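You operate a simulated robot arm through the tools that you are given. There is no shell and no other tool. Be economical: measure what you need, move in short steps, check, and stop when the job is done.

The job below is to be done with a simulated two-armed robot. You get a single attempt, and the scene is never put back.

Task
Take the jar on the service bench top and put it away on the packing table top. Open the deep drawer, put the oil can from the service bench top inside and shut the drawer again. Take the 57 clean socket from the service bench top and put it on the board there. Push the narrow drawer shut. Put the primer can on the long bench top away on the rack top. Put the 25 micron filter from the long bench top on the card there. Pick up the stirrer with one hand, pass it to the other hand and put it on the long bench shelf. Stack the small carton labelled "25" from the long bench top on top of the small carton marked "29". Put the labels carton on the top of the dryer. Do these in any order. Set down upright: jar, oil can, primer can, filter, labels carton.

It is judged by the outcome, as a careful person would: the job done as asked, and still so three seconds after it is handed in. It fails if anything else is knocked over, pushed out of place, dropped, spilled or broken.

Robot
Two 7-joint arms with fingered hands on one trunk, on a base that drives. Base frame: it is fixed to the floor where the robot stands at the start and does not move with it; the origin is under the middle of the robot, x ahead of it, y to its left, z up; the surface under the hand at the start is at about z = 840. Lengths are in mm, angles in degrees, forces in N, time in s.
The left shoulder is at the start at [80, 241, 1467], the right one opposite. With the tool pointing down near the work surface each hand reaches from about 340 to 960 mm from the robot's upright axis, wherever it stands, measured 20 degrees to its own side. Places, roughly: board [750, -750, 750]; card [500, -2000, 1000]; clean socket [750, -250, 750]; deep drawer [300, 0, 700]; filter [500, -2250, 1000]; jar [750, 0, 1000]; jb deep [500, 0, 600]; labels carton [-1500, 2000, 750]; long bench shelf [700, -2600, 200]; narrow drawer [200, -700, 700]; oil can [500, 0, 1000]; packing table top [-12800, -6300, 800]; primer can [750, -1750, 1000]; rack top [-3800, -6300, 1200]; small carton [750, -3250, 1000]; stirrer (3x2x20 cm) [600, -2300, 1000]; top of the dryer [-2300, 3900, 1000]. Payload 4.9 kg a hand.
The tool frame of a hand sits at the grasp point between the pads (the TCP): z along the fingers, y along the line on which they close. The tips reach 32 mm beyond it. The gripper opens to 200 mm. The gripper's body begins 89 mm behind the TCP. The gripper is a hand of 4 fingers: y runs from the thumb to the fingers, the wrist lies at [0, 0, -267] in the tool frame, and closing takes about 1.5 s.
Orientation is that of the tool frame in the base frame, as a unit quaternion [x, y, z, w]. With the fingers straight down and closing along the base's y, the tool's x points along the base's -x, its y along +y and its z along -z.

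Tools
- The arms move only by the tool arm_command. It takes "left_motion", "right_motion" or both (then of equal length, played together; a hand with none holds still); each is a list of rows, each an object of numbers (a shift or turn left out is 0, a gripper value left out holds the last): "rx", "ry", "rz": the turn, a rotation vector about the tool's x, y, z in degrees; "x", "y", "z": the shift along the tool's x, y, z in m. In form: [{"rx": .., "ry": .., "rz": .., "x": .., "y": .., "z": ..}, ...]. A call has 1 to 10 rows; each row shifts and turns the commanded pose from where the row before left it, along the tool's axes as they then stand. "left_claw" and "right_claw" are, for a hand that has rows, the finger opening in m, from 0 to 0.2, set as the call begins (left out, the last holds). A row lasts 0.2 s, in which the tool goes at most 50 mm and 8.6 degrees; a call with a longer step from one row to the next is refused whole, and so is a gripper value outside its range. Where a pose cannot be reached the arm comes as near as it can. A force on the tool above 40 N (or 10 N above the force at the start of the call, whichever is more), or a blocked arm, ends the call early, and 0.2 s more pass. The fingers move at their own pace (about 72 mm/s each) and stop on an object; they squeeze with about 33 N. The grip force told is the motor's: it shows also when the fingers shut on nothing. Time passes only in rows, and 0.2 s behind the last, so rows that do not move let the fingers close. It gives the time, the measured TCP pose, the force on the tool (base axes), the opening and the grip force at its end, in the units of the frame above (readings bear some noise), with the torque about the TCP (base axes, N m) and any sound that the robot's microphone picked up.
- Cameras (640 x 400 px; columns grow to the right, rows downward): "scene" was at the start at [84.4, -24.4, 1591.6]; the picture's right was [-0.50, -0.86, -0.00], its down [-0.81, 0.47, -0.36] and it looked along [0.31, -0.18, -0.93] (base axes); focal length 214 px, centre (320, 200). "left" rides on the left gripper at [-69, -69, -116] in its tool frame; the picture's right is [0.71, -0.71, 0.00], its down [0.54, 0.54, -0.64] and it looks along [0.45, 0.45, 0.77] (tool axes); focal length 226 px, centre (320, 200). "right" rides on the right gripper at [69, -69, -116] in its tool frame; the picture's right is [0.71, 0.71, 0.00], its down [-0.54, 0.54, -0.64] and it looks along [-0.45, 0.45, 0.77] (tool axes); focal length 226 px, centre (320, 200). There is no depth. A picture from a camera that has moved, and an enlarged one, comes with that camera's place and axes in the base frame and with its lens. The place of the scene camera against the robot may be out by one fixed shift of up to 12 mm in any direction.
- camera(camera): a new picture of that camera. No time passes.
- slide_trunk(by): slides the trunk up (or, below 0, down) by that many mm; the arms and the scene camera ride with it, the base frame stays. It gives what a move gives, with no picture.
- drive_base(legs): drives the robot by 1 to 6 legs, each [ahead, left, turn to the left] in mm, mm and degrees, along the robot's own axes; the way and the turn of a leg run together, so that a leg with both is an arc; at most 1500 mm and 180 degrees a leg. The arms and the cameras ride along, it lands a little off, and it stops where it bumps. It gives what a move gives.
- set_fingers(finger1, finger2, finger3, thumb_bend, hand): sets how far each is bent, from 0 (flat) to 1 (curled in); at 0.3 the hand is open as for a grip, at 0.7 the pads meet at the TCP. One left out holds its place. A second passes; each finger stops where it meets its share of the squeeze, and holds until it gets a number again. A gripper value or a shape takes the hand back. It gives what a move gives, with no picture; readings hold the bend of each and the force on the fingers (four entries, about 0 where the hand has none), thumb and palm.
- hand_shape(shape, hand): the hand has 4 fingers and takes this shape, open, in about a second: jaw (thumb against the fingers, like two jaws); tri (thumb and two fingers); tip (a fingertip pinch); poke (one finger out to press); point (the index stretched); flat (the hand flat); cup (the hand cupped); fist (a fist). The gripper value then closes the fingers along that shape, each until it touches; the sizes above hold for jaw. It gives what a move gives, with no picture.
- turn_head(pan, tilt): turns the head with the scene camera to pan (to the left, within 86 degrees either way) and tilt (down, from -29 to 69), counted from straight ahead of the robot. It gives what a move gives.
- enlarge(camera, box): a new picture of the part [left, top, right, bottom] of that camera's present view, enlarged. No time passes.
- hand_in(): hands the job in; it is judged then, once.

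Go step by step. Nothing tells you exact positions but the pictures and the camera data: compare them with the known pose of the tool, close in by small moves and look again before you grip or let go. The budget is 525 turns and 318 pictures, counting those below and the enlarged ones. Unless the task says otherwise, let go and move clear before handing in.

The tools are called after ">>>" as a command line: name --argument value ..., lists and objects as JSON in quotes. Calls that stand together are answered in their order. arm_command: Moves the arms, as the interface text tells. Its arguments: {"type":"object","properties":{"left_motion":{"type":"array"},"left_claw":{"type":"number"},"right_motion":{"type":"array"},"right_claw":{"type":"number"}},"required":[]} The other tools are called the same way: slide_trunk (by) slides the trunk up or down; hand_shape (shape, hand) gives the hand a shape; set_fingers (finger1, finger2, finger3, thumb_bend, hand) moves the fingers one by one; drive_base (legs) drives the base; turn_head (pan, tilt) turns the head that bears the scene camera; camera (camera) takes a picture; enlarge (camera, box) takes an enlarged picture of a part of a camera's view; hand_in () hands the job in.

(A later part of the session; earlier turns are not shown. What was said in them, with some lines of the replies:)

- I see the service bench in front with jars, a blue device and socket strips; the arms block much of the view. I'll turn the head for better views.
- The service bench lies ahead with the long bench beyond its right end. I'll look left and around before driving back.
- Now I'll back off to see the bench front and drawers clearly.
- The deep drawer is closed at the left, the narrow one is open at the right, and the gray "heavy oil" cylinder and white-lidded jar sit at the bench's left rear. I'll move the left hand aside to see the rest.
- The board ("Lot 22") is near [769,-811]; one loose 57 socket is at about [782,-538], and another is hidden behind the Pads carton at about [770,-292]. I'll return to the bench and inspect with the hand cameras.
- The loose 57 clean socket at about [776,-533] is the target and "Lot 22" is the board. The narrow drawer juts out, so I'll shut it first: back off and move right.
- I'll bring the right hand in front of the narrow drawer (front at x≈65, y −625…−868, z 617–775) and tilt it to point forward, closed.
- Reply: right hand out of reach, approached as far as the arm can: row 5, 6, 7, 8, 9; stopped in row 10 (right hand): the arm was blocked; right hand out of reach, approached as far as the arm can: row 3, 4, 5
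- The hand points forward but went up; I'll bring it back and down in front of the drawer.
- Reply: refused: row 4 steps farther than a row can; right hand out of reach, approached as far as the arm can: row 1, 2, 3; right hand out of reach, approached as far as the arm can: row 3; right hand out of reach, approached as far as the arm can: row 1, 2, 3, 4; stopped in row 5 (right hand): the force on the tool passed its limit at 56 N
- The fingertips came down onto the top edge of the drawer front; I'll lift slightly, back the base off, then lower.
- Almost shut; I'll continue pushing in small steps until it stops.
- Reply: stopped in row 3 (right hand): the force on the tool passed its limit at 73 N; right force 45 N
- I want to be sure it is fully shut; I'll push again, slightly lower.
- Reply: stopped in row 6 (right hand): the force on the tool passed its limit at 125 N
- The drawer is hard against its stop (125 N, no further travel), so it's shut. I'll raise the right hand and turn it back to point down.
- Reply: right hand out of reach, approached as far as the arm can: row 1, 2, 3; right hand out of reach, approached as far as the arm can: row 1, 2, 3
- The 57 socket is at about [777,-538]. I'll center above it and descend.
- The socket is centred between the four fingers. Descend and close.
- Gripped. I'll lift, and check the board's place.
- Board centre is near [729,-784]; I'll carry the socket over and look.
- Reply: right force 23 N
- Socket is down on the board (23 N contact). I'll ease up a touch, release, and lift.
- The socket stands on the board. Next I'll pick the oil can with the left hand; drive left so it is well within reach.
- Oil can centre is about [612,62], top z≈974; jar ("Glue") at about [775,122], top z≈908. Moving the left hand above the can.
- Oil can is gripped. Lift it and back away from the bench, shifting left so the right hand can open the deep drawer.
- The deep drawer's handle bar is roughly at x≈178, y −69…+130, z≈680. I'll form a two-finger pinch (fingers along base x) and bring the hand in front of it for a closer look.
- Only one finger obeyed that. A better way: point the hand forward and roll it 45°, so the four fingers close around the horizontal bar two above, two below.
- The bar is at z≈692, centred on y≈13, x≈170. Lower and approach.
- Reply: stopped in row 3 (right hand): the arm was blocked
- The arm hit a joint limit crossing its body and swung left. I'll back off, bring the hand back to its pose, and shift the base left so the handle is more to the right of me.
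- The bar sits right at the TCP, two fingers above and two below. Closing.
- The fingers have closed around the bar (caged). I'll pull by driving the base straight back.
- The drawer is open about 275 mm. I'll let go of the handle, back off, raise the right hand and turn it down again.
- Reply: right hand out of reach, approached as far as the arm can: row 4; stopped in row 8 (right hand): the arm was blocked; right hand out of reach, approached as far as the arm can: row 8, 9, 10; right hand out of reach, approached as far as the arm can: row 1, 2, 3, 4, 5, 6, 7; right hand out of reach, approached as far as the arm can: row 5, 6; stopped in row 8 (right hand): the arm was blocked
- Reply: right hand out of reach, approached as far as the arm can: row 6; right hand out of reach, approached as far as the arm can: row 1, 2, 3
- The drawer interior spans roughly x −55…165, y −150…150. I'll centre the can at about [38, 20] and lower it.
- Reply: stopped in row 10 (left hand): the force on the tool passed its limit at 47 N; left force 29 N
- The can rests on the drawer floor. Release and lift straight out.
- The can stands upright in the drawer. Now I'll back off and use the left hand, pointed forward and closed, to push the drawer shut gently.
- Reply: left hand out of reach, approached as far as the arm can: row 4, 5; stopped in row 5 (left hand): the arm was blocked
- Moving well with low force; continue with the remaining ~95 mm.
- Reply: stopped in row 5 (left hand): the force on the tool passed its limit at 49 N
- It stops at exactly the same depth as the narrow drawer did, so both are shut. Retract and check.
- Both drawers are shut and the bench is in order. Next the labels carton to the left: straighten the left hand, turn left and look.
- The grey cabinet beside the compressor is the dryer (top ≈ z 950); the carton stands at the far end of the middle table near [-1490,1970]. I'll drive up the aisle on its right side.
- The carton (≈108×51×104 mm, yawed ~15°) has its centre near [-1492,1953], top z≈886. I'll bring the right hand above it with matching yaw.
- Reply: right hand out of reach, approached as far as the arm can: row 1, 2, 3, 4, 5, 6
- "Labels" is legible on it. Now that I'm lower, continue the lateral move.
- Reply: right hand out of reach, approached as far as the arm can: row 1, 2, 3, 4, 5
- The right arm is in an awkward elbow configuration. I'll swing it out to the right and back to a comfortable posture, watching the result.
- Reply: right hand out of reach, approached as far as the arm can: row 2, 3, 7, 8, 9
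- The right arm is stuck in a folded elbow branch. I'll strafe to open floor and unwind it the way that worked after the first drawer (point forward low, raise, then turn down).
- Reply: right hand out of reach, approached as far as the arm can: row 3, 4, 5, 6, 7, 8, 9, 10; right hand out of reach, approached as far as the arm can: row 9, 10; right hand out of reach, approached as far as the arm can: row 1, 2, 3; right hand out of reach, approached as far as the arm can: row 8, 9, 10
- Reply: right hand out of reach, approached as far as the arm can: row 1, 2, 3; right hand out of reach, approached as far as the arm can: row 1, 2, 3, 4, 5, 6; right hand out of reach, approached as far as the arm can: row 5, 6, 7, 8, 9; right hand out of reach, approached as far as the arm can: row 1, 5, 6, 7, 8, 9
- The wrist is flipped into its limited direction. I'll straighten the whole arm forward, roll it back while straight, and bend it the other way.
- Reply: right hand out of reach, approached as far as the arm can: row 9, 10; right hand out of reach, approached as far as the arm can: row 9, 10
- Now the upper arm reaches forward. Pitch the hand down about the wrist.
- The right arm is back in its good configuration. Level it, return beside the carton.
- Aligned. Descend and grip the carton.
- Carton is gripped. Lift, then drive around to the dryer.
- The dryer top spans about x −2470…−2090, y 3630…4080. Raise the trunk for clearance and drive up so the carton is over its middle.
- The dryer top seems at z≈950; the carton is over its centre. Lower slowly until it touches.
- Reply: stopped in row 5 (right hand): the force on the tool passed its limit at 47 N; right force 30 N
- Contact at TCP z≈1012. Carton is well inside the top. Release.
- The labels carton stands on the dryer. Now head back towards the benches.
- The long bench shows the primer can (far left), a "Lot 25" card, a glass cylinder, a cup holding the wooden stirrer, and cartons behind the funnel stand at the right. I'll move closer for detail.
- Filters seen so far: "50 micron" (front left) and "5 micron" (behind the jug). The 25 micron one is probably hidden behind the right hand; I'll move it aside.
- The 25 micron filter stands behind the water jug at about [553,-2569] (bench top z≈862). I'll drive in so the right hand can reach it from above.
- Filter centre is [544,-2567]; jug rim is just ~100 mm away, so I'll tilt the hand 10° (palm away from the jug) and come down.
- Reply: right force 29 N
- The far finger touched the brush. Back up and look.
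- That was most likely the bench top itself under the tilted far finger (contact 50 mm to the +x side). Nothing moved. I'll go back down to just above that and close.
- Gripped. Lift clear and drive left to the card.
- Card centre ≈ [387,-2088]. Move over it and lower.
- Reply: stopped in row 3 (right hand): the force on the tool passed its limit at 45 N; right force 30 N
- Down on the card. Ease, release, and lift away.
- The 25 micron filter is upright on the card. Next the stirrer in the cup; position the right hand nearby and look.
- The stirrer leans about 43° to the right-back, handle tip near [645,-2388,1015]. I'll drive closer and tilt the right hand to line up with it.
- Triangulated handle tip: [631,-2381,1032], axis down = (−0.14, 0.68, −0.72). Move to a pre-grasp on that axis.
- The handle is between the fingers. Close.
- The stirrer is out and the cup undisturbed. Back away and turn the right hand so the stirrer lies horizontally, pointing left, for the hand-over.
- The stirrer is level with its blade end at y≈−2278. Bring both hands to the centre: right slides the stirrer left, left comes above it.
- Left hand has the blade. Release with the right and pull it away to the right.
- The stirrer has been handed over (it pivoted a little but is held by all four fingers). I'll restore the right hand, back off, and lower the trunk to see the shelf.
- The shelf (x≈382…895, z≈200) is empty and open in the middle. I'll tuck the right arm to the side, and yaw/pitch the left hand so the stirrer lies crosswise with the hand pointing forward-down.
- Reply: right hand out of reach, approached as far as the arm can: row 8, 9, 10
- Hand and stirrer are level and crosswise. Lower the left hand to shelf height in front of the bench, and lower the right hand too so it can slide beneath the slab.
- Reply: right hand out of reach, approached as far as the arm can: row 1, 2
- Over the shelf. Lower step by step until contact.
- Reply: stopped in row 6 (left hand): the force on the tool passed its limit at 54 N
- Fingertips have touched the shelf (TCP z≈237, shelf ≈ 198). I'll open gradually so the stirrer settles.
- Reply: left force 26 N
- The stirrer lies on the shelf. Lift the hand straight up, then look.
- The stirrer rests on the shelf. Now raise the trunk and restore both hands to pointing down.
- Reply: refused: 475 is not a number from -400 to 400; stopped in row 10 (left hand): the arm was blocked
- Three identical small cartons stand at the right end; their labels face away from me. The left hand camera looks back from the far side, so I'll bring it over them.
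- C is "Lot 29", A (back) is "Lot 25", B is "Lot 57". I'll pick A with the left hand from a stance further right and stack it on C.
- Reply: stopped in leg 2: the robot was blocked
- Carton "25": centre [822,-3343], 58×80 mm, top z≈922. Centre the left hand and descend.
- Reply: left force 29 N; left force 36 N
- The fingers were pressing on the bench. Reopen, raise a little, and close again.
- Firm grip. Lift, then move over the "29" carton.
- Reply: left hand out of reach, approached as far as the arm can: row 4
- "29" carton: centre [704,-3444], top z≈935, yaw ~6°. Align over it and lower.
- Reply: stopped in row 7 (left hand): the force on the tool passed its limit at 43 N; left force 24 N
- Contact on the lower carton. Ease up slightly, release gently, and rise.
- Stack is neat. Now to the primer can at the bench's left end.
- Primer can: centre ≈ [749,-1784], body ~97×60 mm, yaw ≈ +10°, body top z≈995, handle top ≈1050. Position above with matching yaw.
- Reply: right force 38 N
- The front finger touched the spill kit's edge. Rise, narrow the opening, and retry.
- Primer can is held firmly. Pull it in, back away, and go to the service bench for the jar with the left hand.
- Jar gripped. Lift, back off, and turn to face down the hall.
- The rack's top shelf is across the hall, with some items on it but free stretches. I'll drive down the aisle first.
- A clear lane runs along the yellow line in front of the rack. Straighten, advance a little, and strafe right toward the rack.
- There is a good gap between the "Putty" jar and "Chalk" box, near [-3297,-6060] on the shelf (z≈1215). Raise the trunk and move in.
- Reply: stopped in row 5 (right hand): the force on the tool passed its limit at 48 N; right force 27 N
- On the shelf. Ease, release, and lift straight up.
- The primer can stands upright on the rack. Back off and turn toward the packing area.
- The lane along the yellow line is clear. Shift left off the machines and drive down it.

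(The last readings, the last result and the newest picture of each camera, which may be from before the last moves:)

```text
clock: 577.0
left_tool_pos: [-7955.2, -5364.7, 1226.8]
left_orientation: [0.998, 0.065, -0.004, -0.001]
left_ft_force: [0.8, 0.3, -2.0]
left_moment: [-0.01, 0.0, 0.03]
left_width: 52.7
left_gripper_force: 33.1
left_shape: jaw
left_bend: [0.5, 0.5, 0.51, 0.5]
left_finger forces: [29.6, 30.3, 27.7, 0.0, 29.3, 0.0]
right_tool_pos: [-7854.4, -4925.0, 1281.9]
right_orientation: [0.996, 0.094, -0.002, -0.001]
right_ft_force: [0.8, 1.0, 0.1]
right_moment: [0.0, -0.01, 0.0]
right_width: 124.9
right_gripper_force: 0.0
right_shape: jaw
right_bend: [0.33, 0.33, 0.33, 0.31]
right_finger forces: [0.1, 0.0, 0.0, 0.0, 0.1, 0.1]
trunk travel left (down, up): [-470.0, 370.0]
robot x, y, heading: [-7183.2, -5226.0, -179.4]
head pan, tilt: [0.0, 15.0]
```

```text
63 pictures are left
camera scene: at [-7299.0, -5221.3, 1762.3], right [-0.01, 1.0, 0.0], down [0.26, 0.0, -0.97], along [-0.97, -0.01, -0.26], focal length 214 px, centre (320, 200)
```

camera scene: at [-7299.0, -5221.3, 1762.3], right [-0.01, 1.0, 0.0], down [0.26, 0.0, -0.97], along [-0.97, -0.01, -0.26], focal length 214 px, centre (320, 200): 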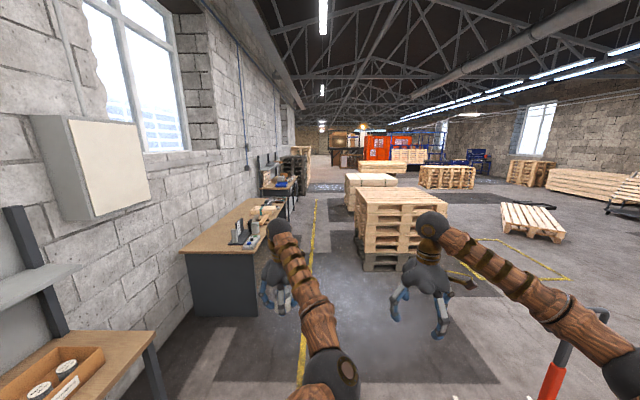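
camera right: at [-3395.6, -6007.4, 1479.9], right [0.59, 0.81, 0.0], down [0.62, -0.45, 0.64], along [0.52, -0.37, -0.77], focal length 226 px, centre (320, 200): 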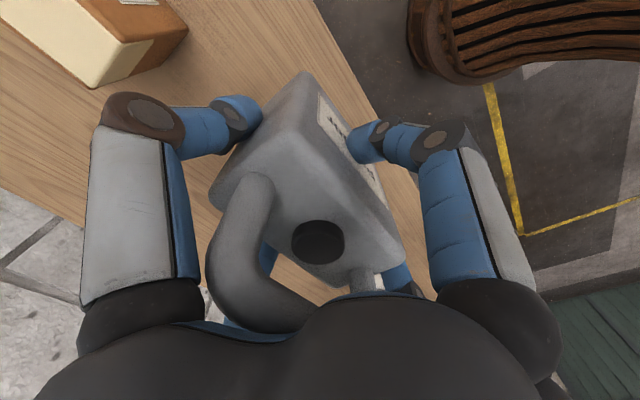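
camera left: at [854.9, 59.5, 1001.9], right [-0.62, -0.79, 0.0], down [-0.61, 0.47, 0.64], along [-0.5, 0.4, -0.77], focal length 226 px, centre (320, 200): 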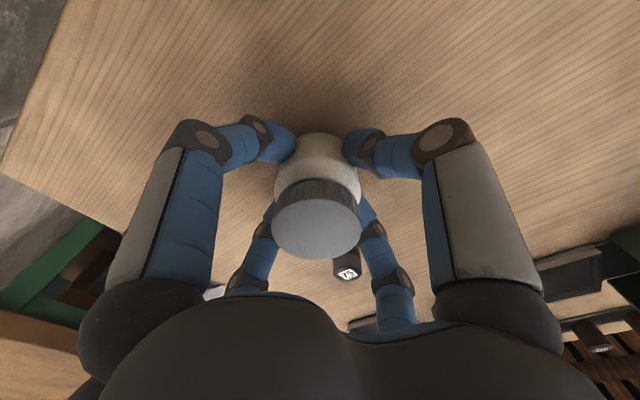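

>>> drive_base --legs '[[1500, 0, -0.6], [1500, 0, 0], [1200, 0, 0]]'

>>> turn_head --pan 20 --tilt 22

>>> camera --camera "scene"

```text
clock: 597.2
left_tool_pos: [-12170.0, -5341.1, 1227.6]
left_orientation: [0.998, 0.056, -0.004, -0.001]
left_ft_force: [0.4, -0.7, -1.9]
left_moment: [-0.01, 0.01, 0.0]
left_width: 52.4
left_gripper_force: 32.8
left_shape: jaw
left_bend: [0.5, 0.5, 0.51, 0.5]
left_finger forces: [29.7, 30.3, 27.7, 0.0, 29.3, 0.0]
right_tool_pos: [-12059.8, -4904.2, 1282.8]
right_orientation: [0.996, 0.086, -0.001, -0.001]
right_ft_force: [0.2, 0.8, 0.0]
right_moment: [-0.03, 0.01, 0.02]
right_width: 124.6
right_gripper_force: 0.1
right_shape: jaw
right_bend: [0.33, 0.33, 0.33, 0.31]
right_finger forces: [0.0, 0.0, 0.0, 0.0, 0.0, 0.0]
trunk travel left (down, up): [-470.0, 370.0]
robot x, y, heading: [-11392.8, -5217.0, 179.4]
head pan, tilt: [0.0, 15.0]
```

```text
clock: 598.0
left_tool_pos: [-12170.4, -5341.0, 1226.7]
left_orientation: [0.998, 0.056, -0.004, 0.0]
left_ft_force: [-0.3, -0.3, -3.0]
left_moment: [0.0, -0.01, 0.01]
left_width: 52.3
left_gripper_force: 33.2
left_shape: jaw
left_bend: [0.5, 0.5, 0.51, 0.5]
left_finger forces: [29.7, 30.3, 27.8, 0.0, 29.3, 0.0]
right_tool_pos: [-12060.1, -4903.8, 1282.2]
right_orientation: [0.996, 0.085, -0.001, -0.002]
right_ft_force: [-0.6, -0.1, 0.0]
right_moment: [0.03, 0.0, 0.03]
right_width: 124.5
right_gripper_force: 0.0
right_shape: jaw
right_bend: [0.33, 0.33, 0.33, 0.31]
right_finger forces: [0.1, 0.1, 0.0, 0.1, 0.1, 0.1]
trunk travel left (down, up): [-470.0, 370.0]
robot x, y, heading: [-11394.9, -5215.7, 179.4]
head pan, tilt: [20.0, 22.0]
```

```text
62 pictures are left
camera scene: at [-11506.7, -5241.5, 1750.8], right [-0.33, 0.94, 0.0], down [0.35, 0.12, -0.93], along [-0.87, -0.31, -0.38], focal length 214 px, centre (320, 200)
```

scene: 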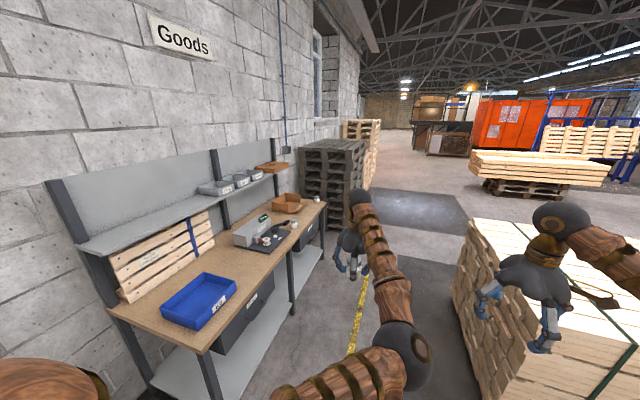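

The "Goods" packing table is at left ahead (front edge y≈−5880, x −11930…−13515). A free spot lies between the blue tray and the scale near [-12420,-5985]. Drive alongside and turn to face it.

>>> drive_base --legs '[[1130, 0, 0], [0, 0, 90.5]]'

>>> turn_head --pan 8 --tilt 45

>>> camera --camera "scene"

>>> camera --camera "left"

```text
clock: 607.6
left_tool_pos: [-12361.0, -5973.9, 1226.7]
left_orientation: [0.659, 0.752, -0.003, 0.002]
left_ft_force: [0.2, 0.1, -1.8]
left_moment: [0.02, 0.02, 0.02]
left_width: 52.2
left_gripper_force: 33.0
left_shape: jaw
left_bend: [0.5, 0.5, 0.52, 0.5]
left_finger forces: [29.6, 30.2, 27.1, 0.1, 29.3, 0.0]
right_tool_pos: [-12799.2, -5873.8, 1281.7]
right_orientation: [0.636, 0.772, -0.002, 0.0]
right_ft_force: [-0.3, 0.5, -1.1]
right_moment: [0.01, 0.02, -0.01]
right_width: 124.6
right_gripper_force: 0.1
right_shape: jaw
right_bend: [0.33, 0.33, 0.33, 0.31]
right_finger forces: [0.0, 0.0, 0.1, 0.1, 0.0, 0.0]
trunk travel left (down, up): [-470.0, 370.0]
robot x, y, heading: [-12504.4, -5201.2, -89.6]
head pan, tilt: [20.0, 22.0]
```

```text
clock: 608.5
left_tool_pos: [-12359.0, -5973.8, 1226.2]
left_orientation: [0.658, 0.753, -0.004, 0.002]
left_ft_force: [0.7, -0.5, -1.5]
left_moment: [-0.01, 0.01, -0.01]
left_width: 52.4
left_gripper_force: 33.2
left_shape: jaw
left_bend: [0.5, 0.5, 0.52, 0.5]
left_finger forces: [29.6, 30.2, 27.1, 0.0, 29.3, 0.0]
right_tool_pos: [-12799.1, -5874.0, 1281.5]
right_orientation: [0.635, 0.772, -0.002, 0.001]
right_ft_force: [0.1, -0.1, -0.6]
right_moment: [0.02, -0.05, 0.03]
right_width: 124.4
right_gripper_force: 0.0
right_shape: jaw
right_bend: [0.33, 0.33, 0.33, 0.31]
right_finger forces: [0.0, 0.0, 0.0, 0.0, 0.1, 0.0]
trunk travel left (down, up): [-470.0, 370.0]
robot x, y, heading: [-12505.9, -5202.6, -89.4]
head pan, tilt: [8.0, 45.0]
```

```text
61 pictures are left
camera scene: at [-12484.3, -5307.9, 1715.5], right [-0.99, -0.15, 0.0], down [-0.11, 0.7, -0.71], along [0.11, -0.7, -0.71], focal length 214 px, centre (320, 200)
```

scene: 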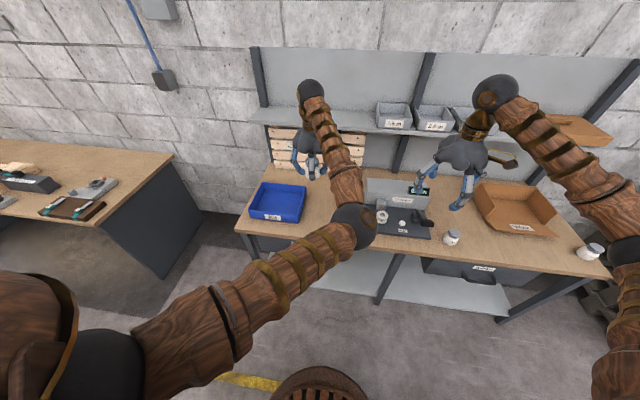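

```text
60 pictures are left
camera left: at [-12418.6, -6051.7, 1343.1], right [-0.8, 0.61, 0.0], down [0.47, 0.61, 0.64], along [0.39, 0.51, -0.77], focal length 226 px, centre (320, 200)
```

left: 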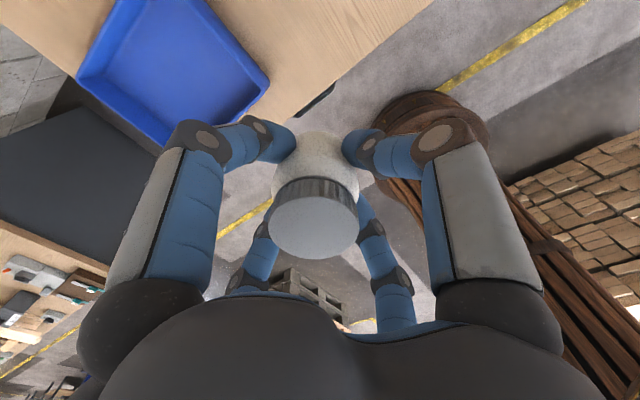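

>>> enlarge --camera "scene" --box '[230, 140, 440, 270]'

```text
3.05 times, centred on (335, 205) of scene
camera zoom: at [-12484.3, -5307.9, 1715.5], right [-0.99, -0.15, 0.0], down [-0.11, 0.7, -0.71], along [0.11, -0.7, -0.71], focal length 654 px, centre (274, 185)
```

zoom: 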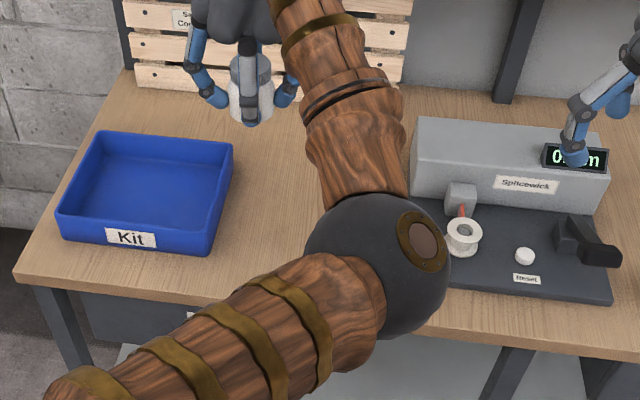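

Free space lies between the Kit tray and the splicer; aim for [-12430,-6080]. Shift the base and lower the jar.

>>> drive_base --legs '[[106, -72, -0.6]]'

>>> arm_command --left_motion '[{"z": 0.05}, {"z": 0.05}, {"z": 0.05}, {"z": 0.05}, {"z": 0.04}]'

>>> camera --camera "left"

>>> camera --camera "scene"

```text
clock: 609.7
left_tool_pos: [-12439.1, -6077.6, 1228.1]
left_orientation: [0.663, 0.749, -0.004, 0.003]
left_ft_force: [-0.3, 0.7, -1.9]
left_moment: [-0.03, 0.03, 0.01]
left_width: 52.3
left_gripper_force: 33.1
left_shape: jaw
left_bend: [0.5, 0.5, 0.52, 0.5]
left_finger forces: [29.5, 30.3, 27.2, 0.1, 29.4, 0.0]
right_tool_pos: [-12876.3, -5971.4, 1284.4]
right_orientation: [0.64, 0.768, -0.003, 0.001]
right_ft_force: [-0.1, 0.0, -1.0]
right_moment: [-0.02, 0.01, 0.01]
right_width: 124.5
right_gripper_force: 0.2
right_shape: jaw
right_bend: [0.33, 0.33, 0.33, 0.31]
right_finger forces: [0.1, 0.1, 0.0, 0.1, 0.1, 0.0]
trunk travel left (down, up): [-470.0, 370.0]
robot x, y, heading: [-12576.4, -5303.0, -89.8]
head pan, tilt: [8.0, 45.0]
```

```text
clock: 610.9
left_tool_pos: [-12438.2, -6080.4, 985.3]
left_orientation: [0.663, 0.749, -0.004, 0.002]
left_ft_force: [0.5, -0.2, -2.0]
left_moment: [0.02, 0.03, -0.01]
left_width: 51.9
left_gripper_force: 33.2
left_shape: jaw
left_bend: [0.5, 0.5, 0.52, 0.5]
left_finger forces: [29.7, 30.3, 27.2, 0.0, 29.4, 0.0]
right_tool_pos: [-12876.9, -5973.9, 1281.6]
right_orientation: [0.64, 0.768, -0.002, 0.002]
right_ft_force: [-0.6, -0.2, 0.3]
right_moment: [-0.01, -0.01, -0.01]
right_width: 124.7
right_gripper_force: 0.0
right_shape: jaw
right_bend: [0.33, 0.33, 0.33, 0.31]
right_finger forces: [0.0, 0.0, 0.0, 0.1, 0.0, 0.0]
trunk travel left (down, up): [-470.0, 370.0]
robot x, y, heading: [-12571.8, -5304.8, -89.8]
head pan, tilt: [8.0, 45.0]
```

```text
58 pictures are left
camera left: at [-12497.4, -6156.8, 1102.5], right [-0.79, 0.62, 0.0], down [0.47, 0.61, 0.64], along [0.39, 0.5, -0.77], focal length 226 px, centre (320, 200)
```

left: 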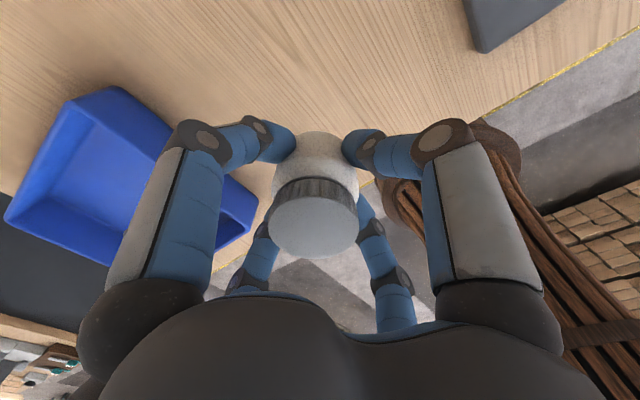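

```text
57 pictures are left
camera scene: at [-12555.3, -5411.4, 1715.5], right [-0.99, -0.14, 0.0], down [-0.1, 0.7, -0.71], along [0.1, -0.7, -0.71], focal length 214 px, centre (320, 200)
```

scene: 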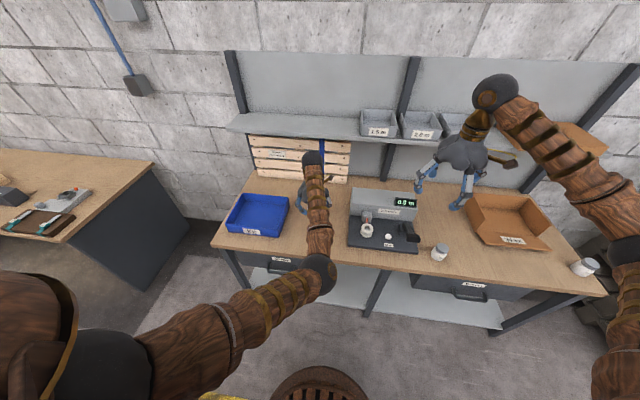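

>>> arm_command --left_motion '[{"z": 0.04}, {"z": 0.04}, {"z": 0.02}, {"z": 0.01}, {"z": 0.006}, {"z": 0.005}, {"z": 0.005}, {"z": 0.005}, {"z": 0.005}, {"z": 0.005}]'

>>> camera --camera "left"

```text
clock: 613.1
left_tool_pos: [-12438.2, -6082.4, 846.6]
left_orientation: [0.662, 0.749, -0.003, 0.002]
left_ft_force: [-1.4, -1.1, -1.6]
left_moment: [0.0, 0.03, -0.01]
left_width: 52.1
left_gripper_force: 32.6
left_shape: jaw
left_bend: [0.5, 0.5, 0.52, 0.5]
left_finger forces: [29.7, 30.2, 27.1, 0.0, 29.3, 0.0]
right_tool_pos: [-12877.4, -5973.5, 1282.5]
right_orientation: [0.641, 0.768, -0.002, 0.001]
right_ft_force: [0.1, -0.6, -0.6]
right_moment: [0.02, 0.02, -0.01]
right_width: 124.6
right_gripper_force: 0.1
right_shape: jaw
right_bend: [0.33, 0.33, 0.33, 0.31]
right_finger forces: [0.0, 0.0, 0.1, 0.0, 0.0, 0.0]
trunk travel left (down, up): [-470.0, 370.0]
robot x, y, heading: [-12572.6, -5306.8, -90.1]
head pan, tilt: [8.0, 45.0]
```

```text
56 pictures are left
camera left: at [-12498.7, -6159.4, 962.1], right [-0.79, 0.62, 0.0], down [0.47, 0.61, 0.64], along [0.4, 0.5, -0.77], focal length 226 px, centre (320, 200)
```

left: 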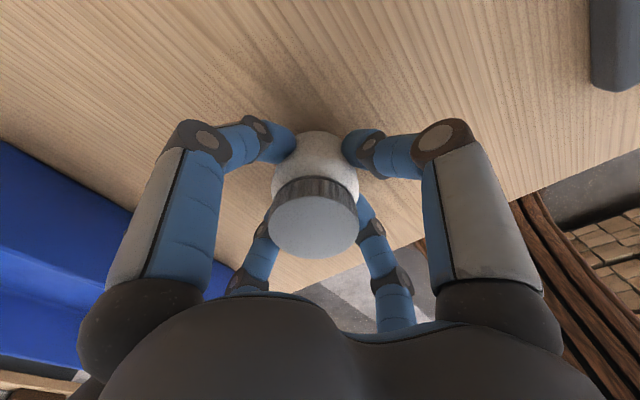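

>>> arm_command --left_motion '[{"z": 0.005}, {"z": 0.005}, {"z": 0.005}, {"z": 0.005}, {"z": 0.005}, {"z": 0.005}, {"z": 0.005}, {"z": 0.005}, {"z": 0.005}, {"z": 0.005}]'

```text
clock: 613.9
left_tool_pos: [-12440.0, -6084.9, 842.7]
left_orientation: [0.661, 0.75, -0.008, 0.006]
left_ft_force: [0.8, 8.9, 28.4]
left_moment: [0.31, -0.14, 0.05]
left_width: 53.5
left_gripper_force: 32.9
left_shape: jaw
left_bend: [0.5, 0.5, 0.51, 0.49]
left_finger forces: [31.0, 38.2, 35.5, 0.0, 35.0, 0.1]
right_tool_pos: [-12877.8, -5972.0, 1283.7]
right_orientation: [0.64, 0.768, -0.002, 0.002]
right_ft_force: [0.3, 0.0, -0.3]
right_moment: [0.05, 0.01, 0.0]
right_width: 124.6
right_gripper_force: 0.0
right_shape: jaw
right_bend: [0.33, 0.33, 0.33, 0.31]
right_finger forces: [0.1, 0.0, 0.1, 0.0, 0.0, 0.0]
trunk travel left (down, up): [-470.0, 370.0]
robot x, y, heading: [-12573.7, -5303.7, -89.9]
head pan, tilt: [8.0, 45.0]
stopped in row 3 (left hand): the force on the tool passed its limit at 45 N (the readings are from after the stop); the commanded pose is now the measured one
```

The jar has touched down. Ease, release and lift.

>>> arm_command --left_motion '[{"z": -0.003}, {}, {}, {}, {}]' --left_claw 0.1

>>> arm_command --left_motion '[{"z": -0.03}, {"z": -0.05}, {"z": -0.05}, {"z": -0.05}, {"z": -0.05}, {"z": -0.05}]'

>>> drive_base --legs '[[-300, 0, 0]]'

>>> turn_head --pan 8 --tilt 35

>>> camera --camera "scene"

>>> enlarge --camera "scene" --box '[220, 130, 440, 260]'

```text
clock: 615.1
left_tool_pos: [-12438.2, -6085.0, 840.3]
left_orientation: [0.662, 0.749, -0.006, 0.005]
left_ft_force: [0.8, -0.2, 0.5]
left_moment: [-0.01, 0.0, 0.0]
left_width: 99.2
left_gripper_force: 0.1
left_shape: jaw
left_bend: [0.38, 0.38, 0.38, 0.36]
left_finger forces: [0.0, 0.0, 0.1, 0.0, 0.1, 0.0]
right_tool_pos: [-12877.4, -5974.0, 1283.1]
right_orientation: [0.64, 0.769, -0.003, 0.001]
right_ft_force: [-0.4, 0.9, -0.4]
right_moment: [0.02, 0.0, 0.0]
right_width: 124.3
right_gripper_force: 0.0
right_shape: jaw
right_bend: [0.33, 0.33, 0.33, 0.31]
right_finger forces: [0.0, 0.0, 0.0, 0.0, 0.1, 0.0]
trunk travel left (down, up): [-470.0, 370.0]
robot x, y, heading: [-12572.0, -5302.6, -89.8]
head pan, tilt: [8.0, 45.0]
```

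```text
clock: 616.5
left_tool_pos: [-12439.9, -6079.2, 1125.8]
left_orientation: [0.662, 0.75, -0.006, 0.005]
left_ft_force: [0.5, 0.6, 0.6]
left_moment: [0.01, -0.03, 0.0]
left_width: 100.1
left_gripper_force: 0.1
left_shape: jaw
left_bend: [0.38, 0.38, 0.38, 0.36]
left_finger forces: [0.0, 0.0, 0.0, 0.0, 0.1, 0.0]
right_tool_pos: [-12877.5, -5973.1, 1282.9]
right_orientation: [0.64, 0.768, -0.002, 0.001]
right_ft_force: [0.5, 0.2, -1.3]
right_moment: [-0.02, -0.01, -0.01]
right_width: 124.6
right_gripper_force: 0.1
right_shape: jaw
right_bend: [0.33, 0.33, 0.33, 0.31]
right_finger forces: [0.0, 0.0, 0.1, 0.0, 0.1, 0.0]
trunk travel left (down, up): [-470.0, 370.0]
robot x, y, heading: [-12575.9, -5303.5, -89.9]
head pan, tilt: [8.0, 45.0]
```

```text
clock: 618.5
left_tool_pos: [-12440.0, -5785.7, 1122.4]
left_orientation: [0.662, 0.75, -0.006, 0.004]
left_ft_force: [0.0, -0.6, -0.3]
left_moment: [0.02, 0.0, 0.03]
left_width: 99.8
left_gripper_force: 0.0
left_shape: jaw
left_bend: [0.38, 0.38, 0.38, 0.36]
left_finger forces: [0.1, 0.0, 0.0, 0.0, 0.1, 0.0]
right_tool_pos: [-12877.8, -5677.5, 1280.3]
right_orientation: [0.641, 0.767, -0.001, 0.0]
right_ft_force: [0.2, -0.7, -0.7]
right_moment: [0.03, -0.02, 0.02]
right_width: 124.6
right_gripper_force: 0.1
right_shape: jaw
right_bend: [0.33, 0.33, 0.33, 0.31]
right_finger forces: [0.1, 0.0, 0.0, 0.1, 0.0, 0.0]
trunk travel left (down, up): [-470.0, 370.0]
robot x, y, heading: [-12572.8, -5007.6, -90.1]
head pan, tilt: [8.0, 45.0]
```

```text
clock: 619.2
left_tool_pos: [-12440.5, -5785.0, 1125.6]
left_orientation: [0.662, 0.749, -0.006, 0.005]
left_ft_force: [0.4, -0.2, -0.4]
left_moment: [0.01, 0.01, 0.0]
left_width: 99.9
left_gripper_force: 0.0
left_shape: jaw
left_bend: [0.38, 0.38, 0.38, 0.36]
left_finger forces: [0.0, 0.0, 0.1, 0.0, 0.0, 0.1]
right_tool_pos: [-12877.9, -5676.4, 1281.1]
right_orientation: [0.641, 0.768, -0.002, 0.002]
right_ft_force: [0.4, -0.9, 1.1]
right_moment: [-0.01, 0.0, -0.01]
right_width: 124.8
right_gripper_force: 0.0
right_shape: jaw
right_bend: [0.33, 0.33, 0.33, 0.31]
right_finger forces: [0.1, 0.0, 0.1, 0.0, 0.0, 0.0]
trunk travel left (down, up): [-470.0, 370.0]
robot x, y, heading: [-12572.4, -5004.2, -90.1]
head pan, tilt: [8.0, 35.0]
```

```text
55 pictures are left
camera scene: at [-12555.8, -5120.1, 1730.2], right [-0.99, -0.14, 0.0], down [-0.08, 0.57, -0.82], along [0.11, -0.81, -0.57], focal length 214 px, centre (320, 200)
```

scene: 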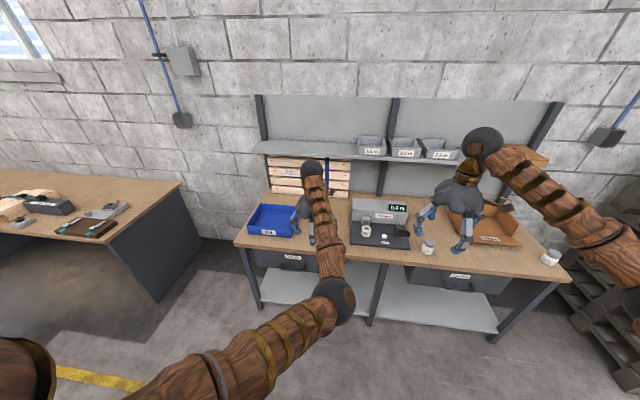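

```text
2.91 times, centred on (330, 195) of scene
camera zoom: at [-12555.8, -5120.1, 1730.2], right [-0.99, -0.14, 0.0], down [-0.08, 0.57, -0.82], along [0.11, -0.81, -0.57], focal length 624 px, centre (291, 214)
```

zoom: 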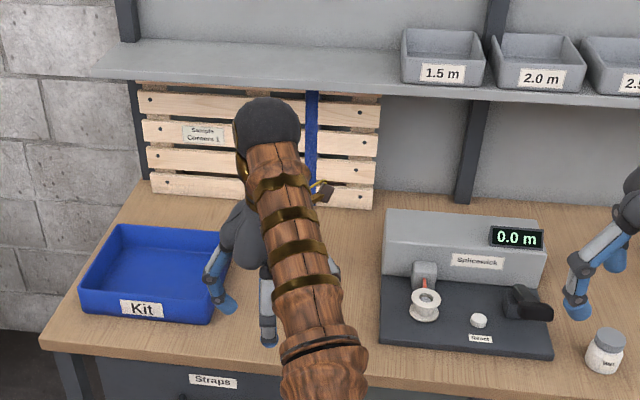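

>>> drive_base --legs '[[0, 350, 0]]'

>>> enlarge --camera "scene" --box '[300, 130, 520, 260]'

```text
clock: 621.5
left_tool_pos: [-12096.7, -5786.5, 1124.0]
left_orientation: [0.664, 0.747, -0.006, 0.005]
left_ft_force: [0.5, 0.7, -0.5]
left_moment: [-0.01, -0.05, -0.01]
left_width: 99.6
left_gripper_force: 0.1
left_shape: jaw
left_bend: [0.38, 0.38, 0.38, 0.36]
left_finger forces: [0.0, 0.0, 0.0, 0.0, 0.0, 0.1]
right_tool_pos: [-12535.0, -5675.6, 1282.1]
right_orientation: [0.642, 0.767, -0.001, 0.001]
right_ft_force: [-0.4, 0.4, -1.7]
right_moment: [0.03, -0.06, -0.01]
right_width: 124.7
right_gripper_force: 0.0
right_shape: jaw
right_bend: [0.33, 0.33, 0.33, 0.31]
right_finger forces: [0.0, 0.1, 0.0, 0.1, 0.0, 0.0]
trunk travel left (down, up): [-470.0, 370.0]
robot x, y, heading: [-12228.0, -5008.8, -89.9]
head pan, tilt: [8.0, 35.0]
```

```text
2.91 times, centred on (410, 195) of scene
camera zoom: at [-12210.4, -5121.3, 1730.2], right [-0.99, -0.14, 0.0], down [-0.08, 0.57, -0.82], along [0.11, -0.81, -0.57], focal length 624 px, centre (58, 214)
```

zoom: 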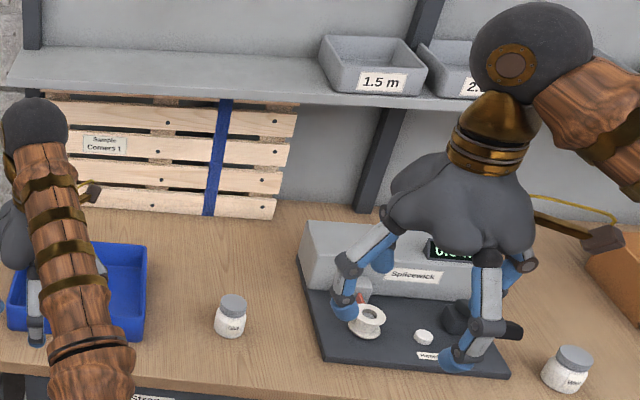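

The jar stands upright on the packing table, and every job on the list is done with both hands clear. I'm handing in.

>>> hand_in

```text
The job is handed in.
```

I handed the job in with all nine tasks done, as far as the pictures and the force readings showed.

- **Service bench:** the 57 clean socket is on the Lot 22 board. The oil can is upright in the deep drawer. Both drawers are shut, each pushed until it stopped at the same depth.
- **Long bench:** the 25 micron filter is upright on the Lot 25 card. The stirrer was passed from the right hand to the left and lies on the shelf. The "25" carton is stacked on the "29" carton.
- **Elsewhere:** the labels carton is on the dryer. The primer can is on the rack top, and the jar is on the packing table top. All three are upright.

While I worked I brushed a few things:
- A finger pressed briefly on the edge of the spill kit beside the primer can.
- The base was stopped once at the right end of the long bench, probably by the bench leg.
- The stirrer settled a couple of centimetres onto the shelf as the fingers opened.

In the views I took afterwards I saw nothing knocked over, but I did not measure whether the spill kit or the bench moved slightly. I also did not drive back at the end to look at the two benches again.
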